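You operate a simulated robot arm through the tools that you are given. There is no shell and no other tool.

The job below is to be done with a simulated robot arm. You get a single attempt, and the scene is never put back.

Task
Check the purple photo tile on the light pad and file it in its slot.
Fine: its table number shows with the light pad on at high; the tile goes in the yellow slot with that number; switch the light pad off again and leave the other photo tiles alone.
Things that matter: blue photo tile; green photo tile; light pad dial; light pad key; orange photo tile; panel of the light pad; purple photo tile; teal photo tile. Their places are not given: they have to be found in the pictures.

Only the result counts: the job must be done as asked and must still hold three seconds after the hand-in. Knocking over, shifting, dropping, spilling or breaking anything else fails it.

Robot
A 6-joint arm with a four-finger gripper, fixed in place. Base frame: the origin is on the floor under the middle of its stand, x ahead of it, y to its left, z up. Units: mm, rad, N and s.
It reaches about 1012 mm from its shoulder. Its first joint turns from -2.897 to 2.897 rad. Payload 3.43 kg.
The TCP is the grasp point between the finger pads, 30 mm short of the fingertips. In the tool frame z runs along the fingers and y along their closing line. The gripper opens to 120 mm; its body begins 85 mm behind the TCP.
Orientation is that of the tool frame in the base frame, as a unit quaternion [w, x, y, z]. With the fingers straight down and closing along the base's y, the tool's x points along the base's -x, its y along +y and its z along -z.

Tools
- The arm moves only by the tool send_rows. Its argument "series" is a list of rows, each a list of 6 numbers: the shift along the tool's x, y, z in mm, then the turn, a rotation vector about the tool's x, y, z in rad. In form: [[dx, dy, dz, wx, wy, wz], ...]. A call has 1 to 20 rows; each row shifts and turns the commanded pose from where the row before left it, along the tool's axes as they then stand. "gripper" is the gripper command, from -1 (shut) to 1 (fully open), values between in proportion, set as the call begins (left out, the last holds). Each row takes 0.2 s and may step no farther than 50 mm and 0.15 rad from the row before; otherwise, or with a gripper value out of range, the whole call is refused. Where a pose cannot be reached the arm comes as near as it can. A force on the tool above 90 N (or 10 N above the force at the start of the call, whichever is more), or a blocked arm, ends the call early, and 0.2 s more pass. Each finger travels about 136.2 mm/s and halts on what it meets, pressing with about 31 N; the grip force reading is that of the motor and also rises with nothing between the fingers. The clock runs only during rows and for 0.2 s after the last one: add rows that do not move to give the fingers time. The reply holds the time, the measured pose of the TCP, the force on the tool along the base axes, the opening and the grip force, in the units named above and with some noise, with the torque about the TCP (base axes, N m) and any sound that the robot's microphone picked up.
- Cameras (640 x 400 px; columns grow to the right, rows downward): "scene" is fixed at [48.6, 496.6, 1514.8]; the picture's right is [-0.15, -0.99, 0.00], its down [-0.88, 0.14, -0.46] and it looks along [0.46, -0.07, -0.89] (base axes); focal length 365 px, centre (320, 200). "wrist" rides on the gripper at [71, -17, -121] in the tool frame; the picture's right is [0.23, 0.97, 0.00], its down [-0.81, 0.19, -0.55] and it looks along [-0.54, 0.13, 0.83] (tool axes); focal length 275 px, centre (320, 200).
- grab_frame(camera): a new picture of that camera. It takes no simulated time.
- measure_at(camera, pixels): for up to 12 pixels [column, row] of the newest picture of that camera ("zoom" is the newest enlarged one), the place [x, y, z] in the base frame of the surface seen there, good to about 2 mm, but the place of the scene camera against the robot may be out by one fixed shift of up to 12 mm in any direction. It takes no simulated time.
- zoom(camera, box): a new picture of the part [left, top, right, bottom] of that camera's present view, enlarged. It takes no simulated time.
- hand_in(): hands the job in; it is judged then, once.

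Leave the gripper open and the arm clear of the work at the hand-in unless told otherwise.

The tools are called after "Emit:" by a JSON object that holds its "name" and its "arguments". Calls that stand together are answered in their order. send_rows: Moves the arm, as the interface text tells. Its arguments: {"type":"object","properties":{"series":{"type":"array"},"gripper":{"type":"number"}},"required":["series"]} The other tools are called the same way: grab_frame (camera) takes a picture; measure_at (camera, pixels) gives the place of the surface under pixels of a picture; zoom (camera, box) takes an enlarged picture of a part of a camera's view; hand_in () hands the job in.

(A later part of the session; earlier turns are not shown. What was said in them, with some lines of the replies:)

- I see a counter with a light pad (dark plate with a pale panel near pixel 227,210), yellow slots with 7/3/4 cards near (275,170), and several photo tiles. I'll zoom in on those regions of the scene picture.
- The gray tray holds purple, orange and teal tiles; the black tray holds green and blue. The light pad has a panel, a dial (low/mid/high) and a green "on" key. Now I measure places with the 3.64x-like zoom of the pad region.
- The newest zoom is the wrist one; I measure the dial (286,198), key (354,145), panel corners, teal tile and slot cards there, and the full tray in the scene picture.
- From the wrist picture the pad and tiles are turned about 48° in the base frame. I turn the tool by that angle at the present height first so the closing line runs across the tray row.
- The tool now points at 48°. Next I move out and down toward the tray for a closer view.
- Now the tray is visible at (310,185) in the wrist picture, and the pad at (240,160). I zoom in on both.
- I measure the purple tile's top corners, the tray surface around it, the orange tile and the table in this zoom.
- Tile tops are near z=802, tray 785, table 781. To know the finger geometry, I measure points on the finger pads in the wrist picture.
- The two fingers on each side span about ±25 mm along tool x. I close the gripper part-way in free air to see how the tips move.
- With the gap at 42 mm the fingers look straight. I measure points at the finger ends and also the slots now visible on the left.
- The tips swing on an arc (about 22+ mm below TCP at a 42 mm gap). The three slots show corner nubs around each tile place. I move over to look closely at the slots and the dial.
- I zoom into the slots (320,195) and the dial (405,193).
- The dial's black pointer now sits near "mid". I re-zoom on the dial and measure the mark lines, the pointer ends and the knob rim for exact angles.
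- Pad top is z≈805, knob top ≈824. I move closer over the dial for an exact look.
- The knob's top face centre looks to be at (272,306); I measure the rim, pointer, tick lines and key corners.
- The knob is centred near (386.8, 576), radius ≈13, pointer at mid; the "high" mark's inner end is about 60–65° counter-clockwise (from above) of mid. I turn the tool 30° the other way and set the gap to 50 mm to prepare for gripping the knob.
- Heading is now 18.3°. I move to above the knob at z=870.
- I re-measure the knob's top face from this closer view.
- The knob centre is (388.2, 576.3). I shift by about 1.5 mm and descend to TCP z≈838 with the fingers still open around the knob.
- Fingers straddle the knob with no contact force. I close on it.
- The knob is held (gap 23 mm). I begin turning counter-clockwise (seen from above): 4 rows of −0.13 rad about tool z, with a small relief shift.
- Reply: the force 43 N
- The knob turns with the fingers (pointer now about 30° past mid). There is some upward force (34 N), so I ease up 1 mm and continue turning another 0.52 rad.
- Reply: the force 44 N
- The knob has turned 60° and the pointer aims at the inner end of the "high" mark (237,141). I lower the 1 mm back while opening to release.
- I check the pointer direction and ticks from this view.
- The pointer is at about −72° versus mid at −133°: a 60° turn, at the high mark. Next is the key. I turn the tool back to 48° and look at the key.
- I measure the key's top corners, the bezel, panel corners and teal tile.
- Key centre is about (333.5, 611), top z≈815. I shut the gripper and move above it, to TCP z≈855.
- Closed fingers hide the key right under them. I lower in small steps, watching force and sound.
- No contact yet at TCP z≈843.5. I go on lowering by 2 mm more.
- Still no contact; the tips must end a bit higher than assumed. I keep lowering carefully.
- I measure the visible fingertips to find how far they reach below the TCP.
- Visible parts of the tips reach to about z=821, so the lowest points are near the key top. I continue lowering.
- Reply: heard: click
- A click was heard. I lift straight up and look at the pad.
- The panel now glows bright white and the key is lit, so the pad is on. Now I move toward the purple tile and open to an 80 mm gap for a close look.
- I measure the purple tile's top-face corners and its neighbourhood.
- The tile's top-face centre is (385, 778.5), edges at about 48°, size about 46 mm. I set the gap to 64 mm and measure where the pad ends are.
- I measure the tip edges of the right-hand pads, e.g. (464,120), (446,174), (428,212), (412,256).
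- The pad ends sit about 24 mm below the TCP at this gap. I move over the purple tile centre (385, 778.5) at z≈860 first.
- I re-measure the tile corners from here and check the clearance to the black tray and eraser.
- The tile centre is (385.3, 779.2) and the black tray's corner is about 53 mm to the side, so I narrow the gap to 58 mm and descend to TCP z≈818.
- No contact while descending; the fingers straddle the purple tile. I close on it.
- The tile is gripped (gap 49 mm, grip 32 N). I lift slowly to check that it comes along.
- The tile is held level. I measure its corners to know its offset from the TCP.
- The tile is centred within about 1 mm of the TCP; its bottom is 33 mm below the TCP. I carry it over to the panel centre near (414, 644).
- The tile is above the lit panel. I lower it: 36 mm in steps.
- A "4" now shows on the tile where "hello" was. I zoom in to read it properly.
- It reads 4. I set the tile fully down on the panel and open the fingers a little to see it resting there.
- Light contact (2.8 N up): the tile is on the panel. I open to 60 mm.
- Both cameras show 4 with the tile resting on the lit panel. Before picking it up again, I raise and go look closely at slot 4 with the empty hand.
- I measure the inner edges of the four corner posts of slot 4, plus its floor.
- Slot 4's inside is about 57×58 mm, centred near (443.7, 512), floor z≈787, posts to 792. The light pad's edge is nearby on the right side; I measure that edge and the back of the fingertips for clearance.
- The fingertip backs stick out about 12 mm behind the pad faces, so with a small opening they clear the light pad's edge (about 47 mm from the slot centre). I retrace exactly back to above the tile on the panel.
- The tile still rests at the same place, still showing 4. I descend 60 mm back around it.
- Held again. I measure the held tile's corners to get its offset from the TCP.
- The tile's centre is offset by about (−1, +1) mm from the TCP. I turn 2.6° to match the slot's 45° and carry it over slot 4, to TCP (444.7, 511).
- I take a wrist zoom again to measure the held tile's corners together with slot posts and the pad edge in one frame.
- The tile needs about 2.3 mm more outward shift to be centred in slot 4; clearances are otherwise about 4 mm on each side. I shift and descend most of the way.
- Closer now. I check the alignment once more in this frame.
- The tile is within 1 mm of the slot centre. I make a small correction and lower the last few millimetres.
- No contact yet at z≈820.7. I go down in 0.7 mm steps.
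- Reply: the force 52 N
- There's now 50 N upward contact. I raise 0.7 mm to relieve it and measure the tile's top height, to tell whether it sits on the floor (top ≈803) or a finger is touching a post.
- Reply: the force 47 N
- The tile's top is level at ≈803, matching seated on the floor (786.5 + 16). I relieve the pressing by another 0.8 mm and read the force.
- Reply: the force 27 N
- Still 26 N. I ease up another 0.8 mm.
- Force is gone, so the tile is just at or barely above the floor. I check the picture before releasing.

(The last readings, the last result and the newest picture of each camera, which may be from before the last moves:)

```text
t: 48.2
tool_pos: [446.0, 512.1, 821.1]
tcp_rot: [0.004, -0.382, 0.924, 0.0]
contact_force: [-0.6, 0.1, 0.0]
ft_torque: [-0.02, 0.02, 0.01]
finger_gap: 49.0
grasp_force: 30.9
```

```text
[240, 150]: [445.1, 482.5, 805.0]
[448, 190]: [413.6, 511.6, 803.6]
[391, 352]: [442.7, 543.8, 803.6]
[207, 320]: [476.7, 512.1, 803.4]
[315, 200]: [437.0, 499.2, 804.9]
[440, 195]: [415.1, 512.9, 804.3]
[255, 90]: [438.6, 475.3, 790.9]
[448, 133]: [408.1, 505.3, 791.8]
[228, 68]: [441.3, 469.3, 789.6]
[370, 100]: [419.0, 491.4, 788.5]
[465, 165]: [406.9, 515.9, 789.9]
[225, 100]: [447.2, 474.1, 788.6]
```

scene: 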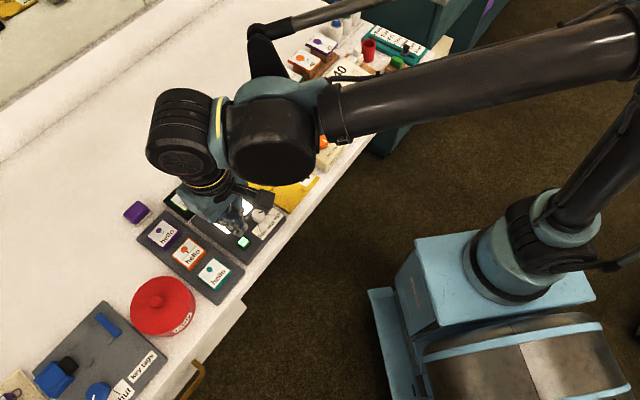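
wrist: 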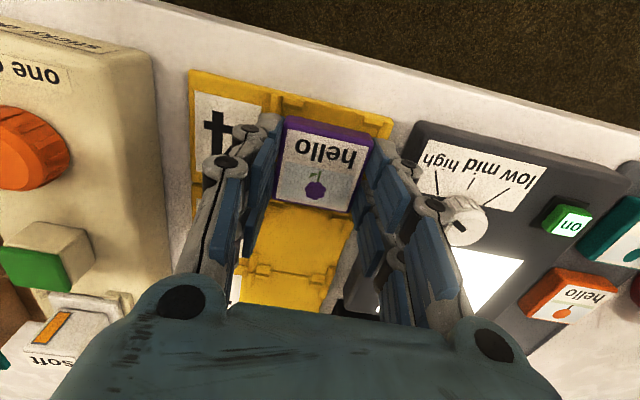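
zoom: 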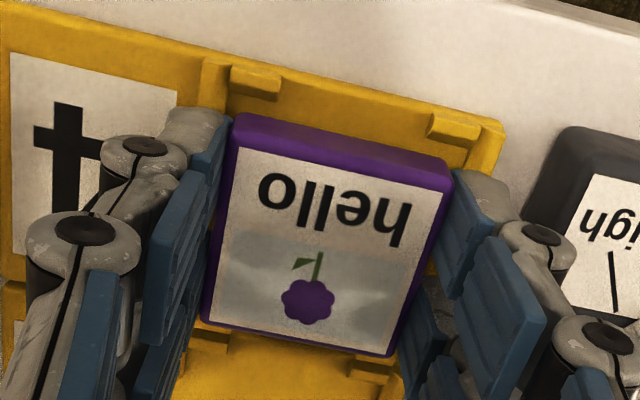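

The tile is centred in slot 4 and about 1 mm above or on its floor. I open to 56 mm to release.

Emit:
{"name": "send_rows", "arguments": {"series": [[0, 0, 0, 0, 0, 0], [0, 0, 0, 0, 0, 0]], "gripper": -0.067}}

Emit:
{"name": "send_rows", "arguments": {"series": [[0, 0, -3, 0, 0, 0], [0, 0, -7, 0, 0, 0], [0, 0, -15, 0, 0, 0], [0, 0, -25, 0, 0, 0], [0, 0, -30, 0, 0, 0], [0, 0, 0, 0, 0, 0]]}}

Emit:
{"name": "grab_frame", "arguments": {"camera": "wrist"}}

Emit:
{"name": "zoom", "arguments": {"camera": "wrist", "box": [220, 50, 420, 200]}}

```text
t: 48.8
tool_pos: [445.7, 512.6, 821.5]
tcp_rot: [0.005, -0.384, 0.924, -0.001]
contact_force: [0.2, -0.4, -0.6]
ft_torque: [-0.02, -0.03, 0.0]
finger_gap: 56.2
grasp_force: 0.1
```

```text
t: 50.2
tool_pos: [447.6, 512.1, 900.4]
tcp_rot: [0.004, -0.383, 0.924, -0.002]
contact_force: [-0.5, -0.2, -0.2]
ft_torque: [-0.04, 0.02, 0.01]
finger_gap: 56.1
grasp_force: 0.0
```

```text
taken
```

wrist: 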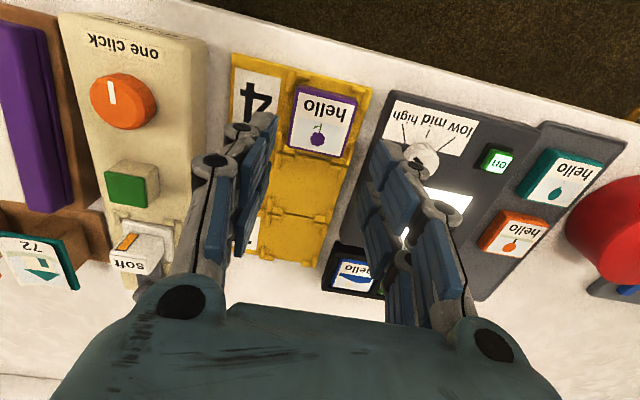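

```text
2.67 times, centred on (320, 125) of wrist
```

zoom: 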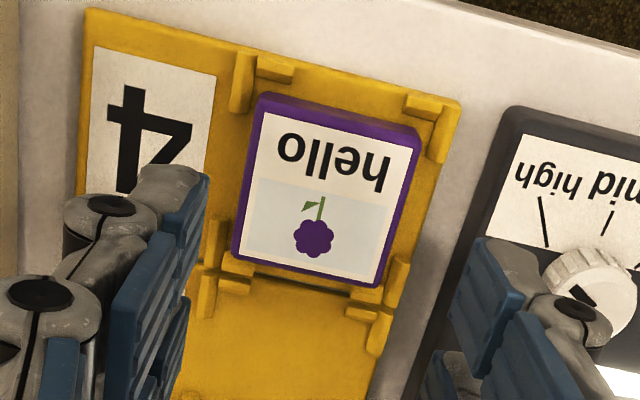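

The tile sits in slot 4 between the posts. I measure its corner heights to be sure it lies flat.

Emit:
{"name": "measure_at", "arguments": {"camera": "zoom", "pixels": [[262, 118], [414, 147], [378, 278], [240, 255], [320, 195], [250, 230], [330, 90], [400, 250], [330, 330], [425, 180]]}}

```text
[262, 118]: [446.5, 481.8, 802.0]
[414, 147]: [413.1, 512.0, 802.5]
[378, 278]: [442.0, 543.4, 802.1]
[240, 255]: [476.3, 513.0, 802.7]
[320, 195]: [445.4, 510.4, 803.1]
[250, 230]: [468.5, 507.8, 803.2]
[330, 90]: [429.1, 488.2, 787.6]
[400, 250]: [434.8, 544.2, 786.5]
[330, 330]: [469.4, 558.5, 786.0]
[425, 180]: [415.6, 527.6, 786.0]
```

The tile lies flat (top z≈802.3 all round). Now the light pad must be switched off. I measure the key's present place and height.

Emit:
{"name": "zoom", "arguments": {"camera": "wrist", "box": [440, 120, 560, 210]}}

Emit:
{"name": "measure_at", "arguments": {"camera": "wrist", "pixels": [[496, 162], [488, 150], [509, 157], [490, 172], [503, 170], [470, 150]]}}

```text
4.44 times, centred on (500, 165) of wrist
```

zoom: 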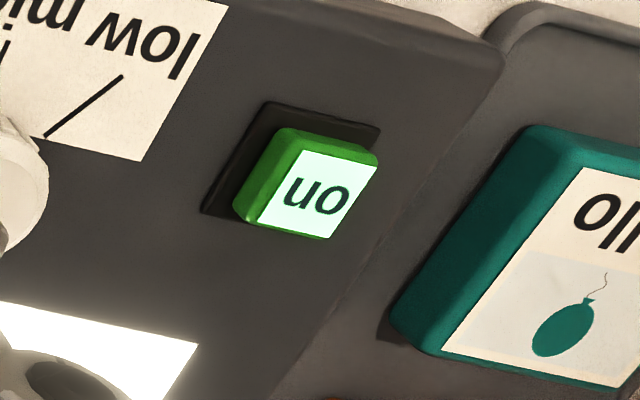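

```text
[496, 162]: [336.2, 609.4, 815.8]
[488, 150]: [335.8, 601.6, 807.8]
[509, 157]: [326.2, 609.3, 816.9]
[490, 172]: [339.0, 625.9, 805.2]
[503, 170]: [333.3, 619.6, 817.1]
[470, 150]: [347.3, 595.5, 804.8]
```

Key top is at ≈816 again (it springs back), centre ≈(334, 611). I shut the gripper and move above the key.

Emit:
{"name": "send_rows", "arguments": {"series": [[2.6, 37.6, 0, 0, 0, 0], [2.6, 37.6, 0, 0, 0, 0], [2.6, 37.6, 0, 0, 0, 0], [2.5, 37.5, 0, 0, 0, 0], [0, 0, 0, 0, 0, 0], [0, 0, 15, 0, 0, 0], [0, 0, 15, 0, 0, 0], [0, 0, 12, 0, 0, 0], [0, 0, 0, 0, 0, 0]], "gripper": -1}}

Emit:
{"name": "grab_frame", "arguments": {"camera": "wrist"}}

```text
t: 52.2
tool_pos: [332.3, 610.2, 856.0]
tcp_rot: [0.004, -0.383, 0.924, -0.002]
contact_force: [0.5, 0.2, 0.0]
ft_torque: [0.0, -0.01, -0.02]
finger_gap: 0.2
grasp_force: 30.6
```

```text
taken
```

wrist: 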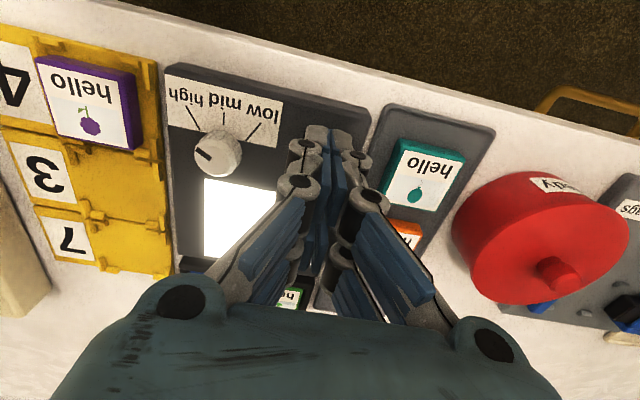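

I descend to about z=841, then in 1 mm steps until a click.

Emit:
{"name": "send_rows", "arguments": {"series": [[-1.8, -0.6, 6, 0, 0, 0], [0, 0, 6, 0, 0, 0], [0, 0, 3, 0, 0, 0], [0, 0, 0, 0, 0, 0]]}}

Emit:
{"name": "send_rows", "arguments": {"series": [[0, 0, 1, 0, 0, 0], [0, 0, 0.5, 0, 0, 0], [0, 0, 0, 0, 0, 0]]}}

```text
t: 53.2
tool_pos: [333.5, 611.5, 844.0]
tcp_rot: [0.004, -0.384, 0.923, -0.001]
contact_force: [-0.4, 0.2, -0.1]
ft_torque: [0.04, -0.01, -0.01]
finger_gap: 0.0
grasp_force: 30.8
```

```text
t: 54.0
tool_pos: [335.1, 611.9, 840.8]
tcp_rot: [0.004, -0.383, 0.924, -0.001]
contact_force: [0.6, -0.3, 0.1]
ft_torque: [0.0, 0.0, 0.01]
finger_gap: 0.0
grasp_force: 30.9
```

No contact yet. Two more small steps.

Emit:
{"name": "send_rows", "arguments": {"series": [[0, 0, 1, 0, 0, 0], [0, 0, 0.5, 0, 0, 0], [0, 0, 0, 0, 0, 0]]}}

```text
t: 54.8
tool_pos: [334.2, 611.5, 840.5]
tcp_rot: [0.004, -0.383, 0.924, -0.001]
contact_force: [0.1, -0.2, 0.3]
ft_torque: [-0.01, -0.01, -0.01]
finger_gap: 0.1
grasp_force: 31.1
```

Emit:
{"name": "send_rows", "arguments": {"series": [[0, 0, 1, 0, 0, 0], [0, 0, 0.5, 0, 0, 0], [0, 0, 0, 0, 0, 0]]}}

```text
t: 55.6
tool_pos: [334.1, 611.2, 839.1]
tcp_rot: [0.005, -0.384, 0.923, -0.001]
contact_force: [-1.0, -0.1, 0.7]
ft_torque: [-0.01, 0.02, -0.04]
finger_gap: 5.8
grasp_force: 33.5
```

The key is being touched (gap reads 5.8 as before) but no click yet. Another 1 mm.

Emit:
{"name": "send_rows", "arguments": {"series": [[0, 0, 1, 0, 0, 0], [0, 0, 0, 0, 0, 0]]}}

Emit:
{"name": "grab_frame", "arguments": {"camera": "wrist"}}

```text
t: 56.2
tool_pos: [334.0, 612.3, 838.5]
tcp_rot: [0.004, -0.383, 0.924, 0.0]
contact_force: [0.0, 0.2, 1.3]
ft_torque: [0.03, -0.04, 0.03]
finger_gap: 6.3
grasp_force: 33.2
heard: click
```

```text
taken
```

wrist: 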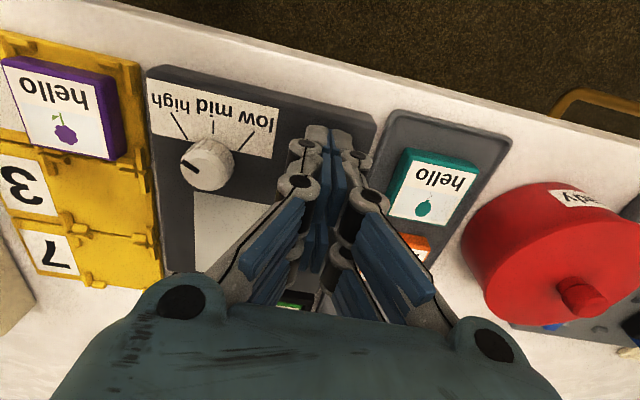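

A click was heard and the panel has gone dark. I lift away and open the gripper, high above the work.

Emit:
{"name": "send_rows", "arguments": {"series": [[0, 0, -5, 0, 0, 0], [0, 0, -15, 0, 0, 0], [0, 0, -35, 0, 0, 0], [0, 0, -45, 0, 0, 0], [0, 0, -45, 0, 0, 0], [0, 0, -45, 0, 0, 0], [0, 0, 0, 0, 0, 0]]}}

Emit:
{"name": "send_rows", "arguments": {"series": [[35, 0, -25, 0, 0, 0], [35, 0, -25, 0, 0, 0], [35, 0, -25, 0, 0, 0], [35, 0, 0, 0, 0, 0], [0, 0, 0, 0, 0, 0]], "gripper": 1}}

Emit:
{"name": "grab_frame", "arguments": {"camera": "wrist"}}

Emit:
{"name": "grab_frame", "arguments": {"camera": "scene"}}

```text
t: 57.8
tool_pos: [334.4, 609.8, 1029.6]
tcp_rot: [0.004, -0.383, 0.924, -0.001]
contact_force: [-0.6, 0.1, -1.4]
ft_torque: [0.0, -0.01, 0.0]
finger_gap: 0.0
grasp_force: 33.5
```

```text
t: 59.0
tool_pos: [232.8, 510.8, 1100.8]
tcp_rot: [0.004, -0.383, 0.924, -0.001]
contact_force: [-0.3, 0.3, 0.3]
ft_torque: [-0.03, 0.06, 0.01]
finger_gap: 120.1
grasp_force: 0.0
```

```text
taken
```

wrist: 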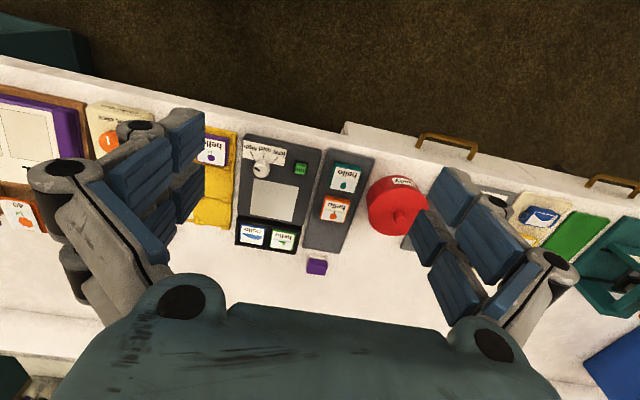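

```text
taken
```

scene: 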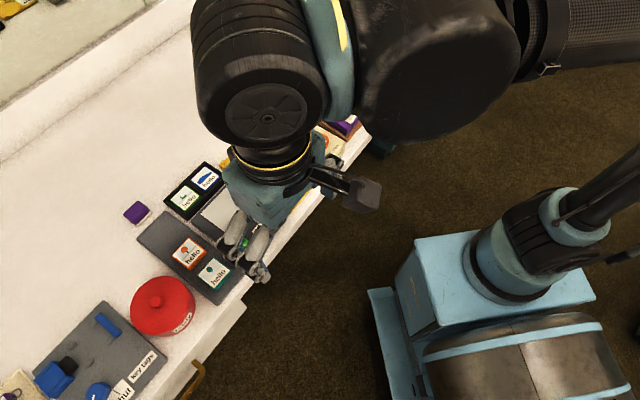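

I zoom in for a last check: panel off, purple tile in slot 4, the other tiles where they were.

Emit:
{"name": "zoom", "arguments": {"camera": "wrist", "box": [190, 110, 390, 280]}}

Emit:
{"name": "measure_at", "arguments": {"camera": "wrist", "pixels": [[335, 210], [346, 178], [252, 235], [284, 240], [316, 267]]}}

```text
2.35 times, centred on (290, 195) of wrist
```

zoom: 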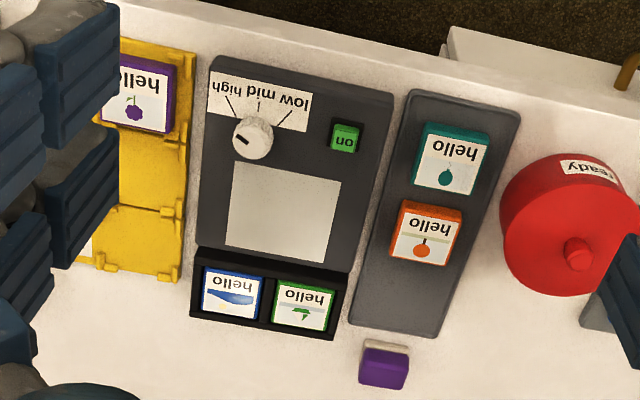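

```text
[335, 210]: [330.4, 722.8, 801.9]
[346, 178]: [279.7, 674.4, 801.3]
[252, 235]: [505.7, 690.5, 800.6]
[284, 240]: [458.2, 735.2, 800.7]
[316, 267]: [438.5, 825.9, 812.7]
```

The panel is dark, the purple tile lies in the yellow slot 4, and the other four tiles and the eraser are where they were. The gripper is open and high above the work, so I hand the job in.

Emit:
{"name": "hand_in", "arguments": {}}

```text
The job is handed in.
```

The purple photo tile is in the yellow slot marked 4, and the job is handed in. I don't have the judge's result.

- **Reading the number:** I turned the light pad dial to high, switched the pad on and set the tile on the panel. Both cameras showed a 4 on it.
- **Filing the tile:** It lies flat between the slot's corner posts, about centred. While lowering it, the tool met up to 50 N of contact. I eased off until the force was zero before letting go. I couldn't tell whether that was the tile meeting the slot floor or a finger touching a post.
- **Light pad:** It is off again. I heard the key click and saw the panel go dark. The dial is still at high.
- **Everything else:** The blue, green, orange and teal tiles looked to be where they were. The gripper is open and clear above the table.
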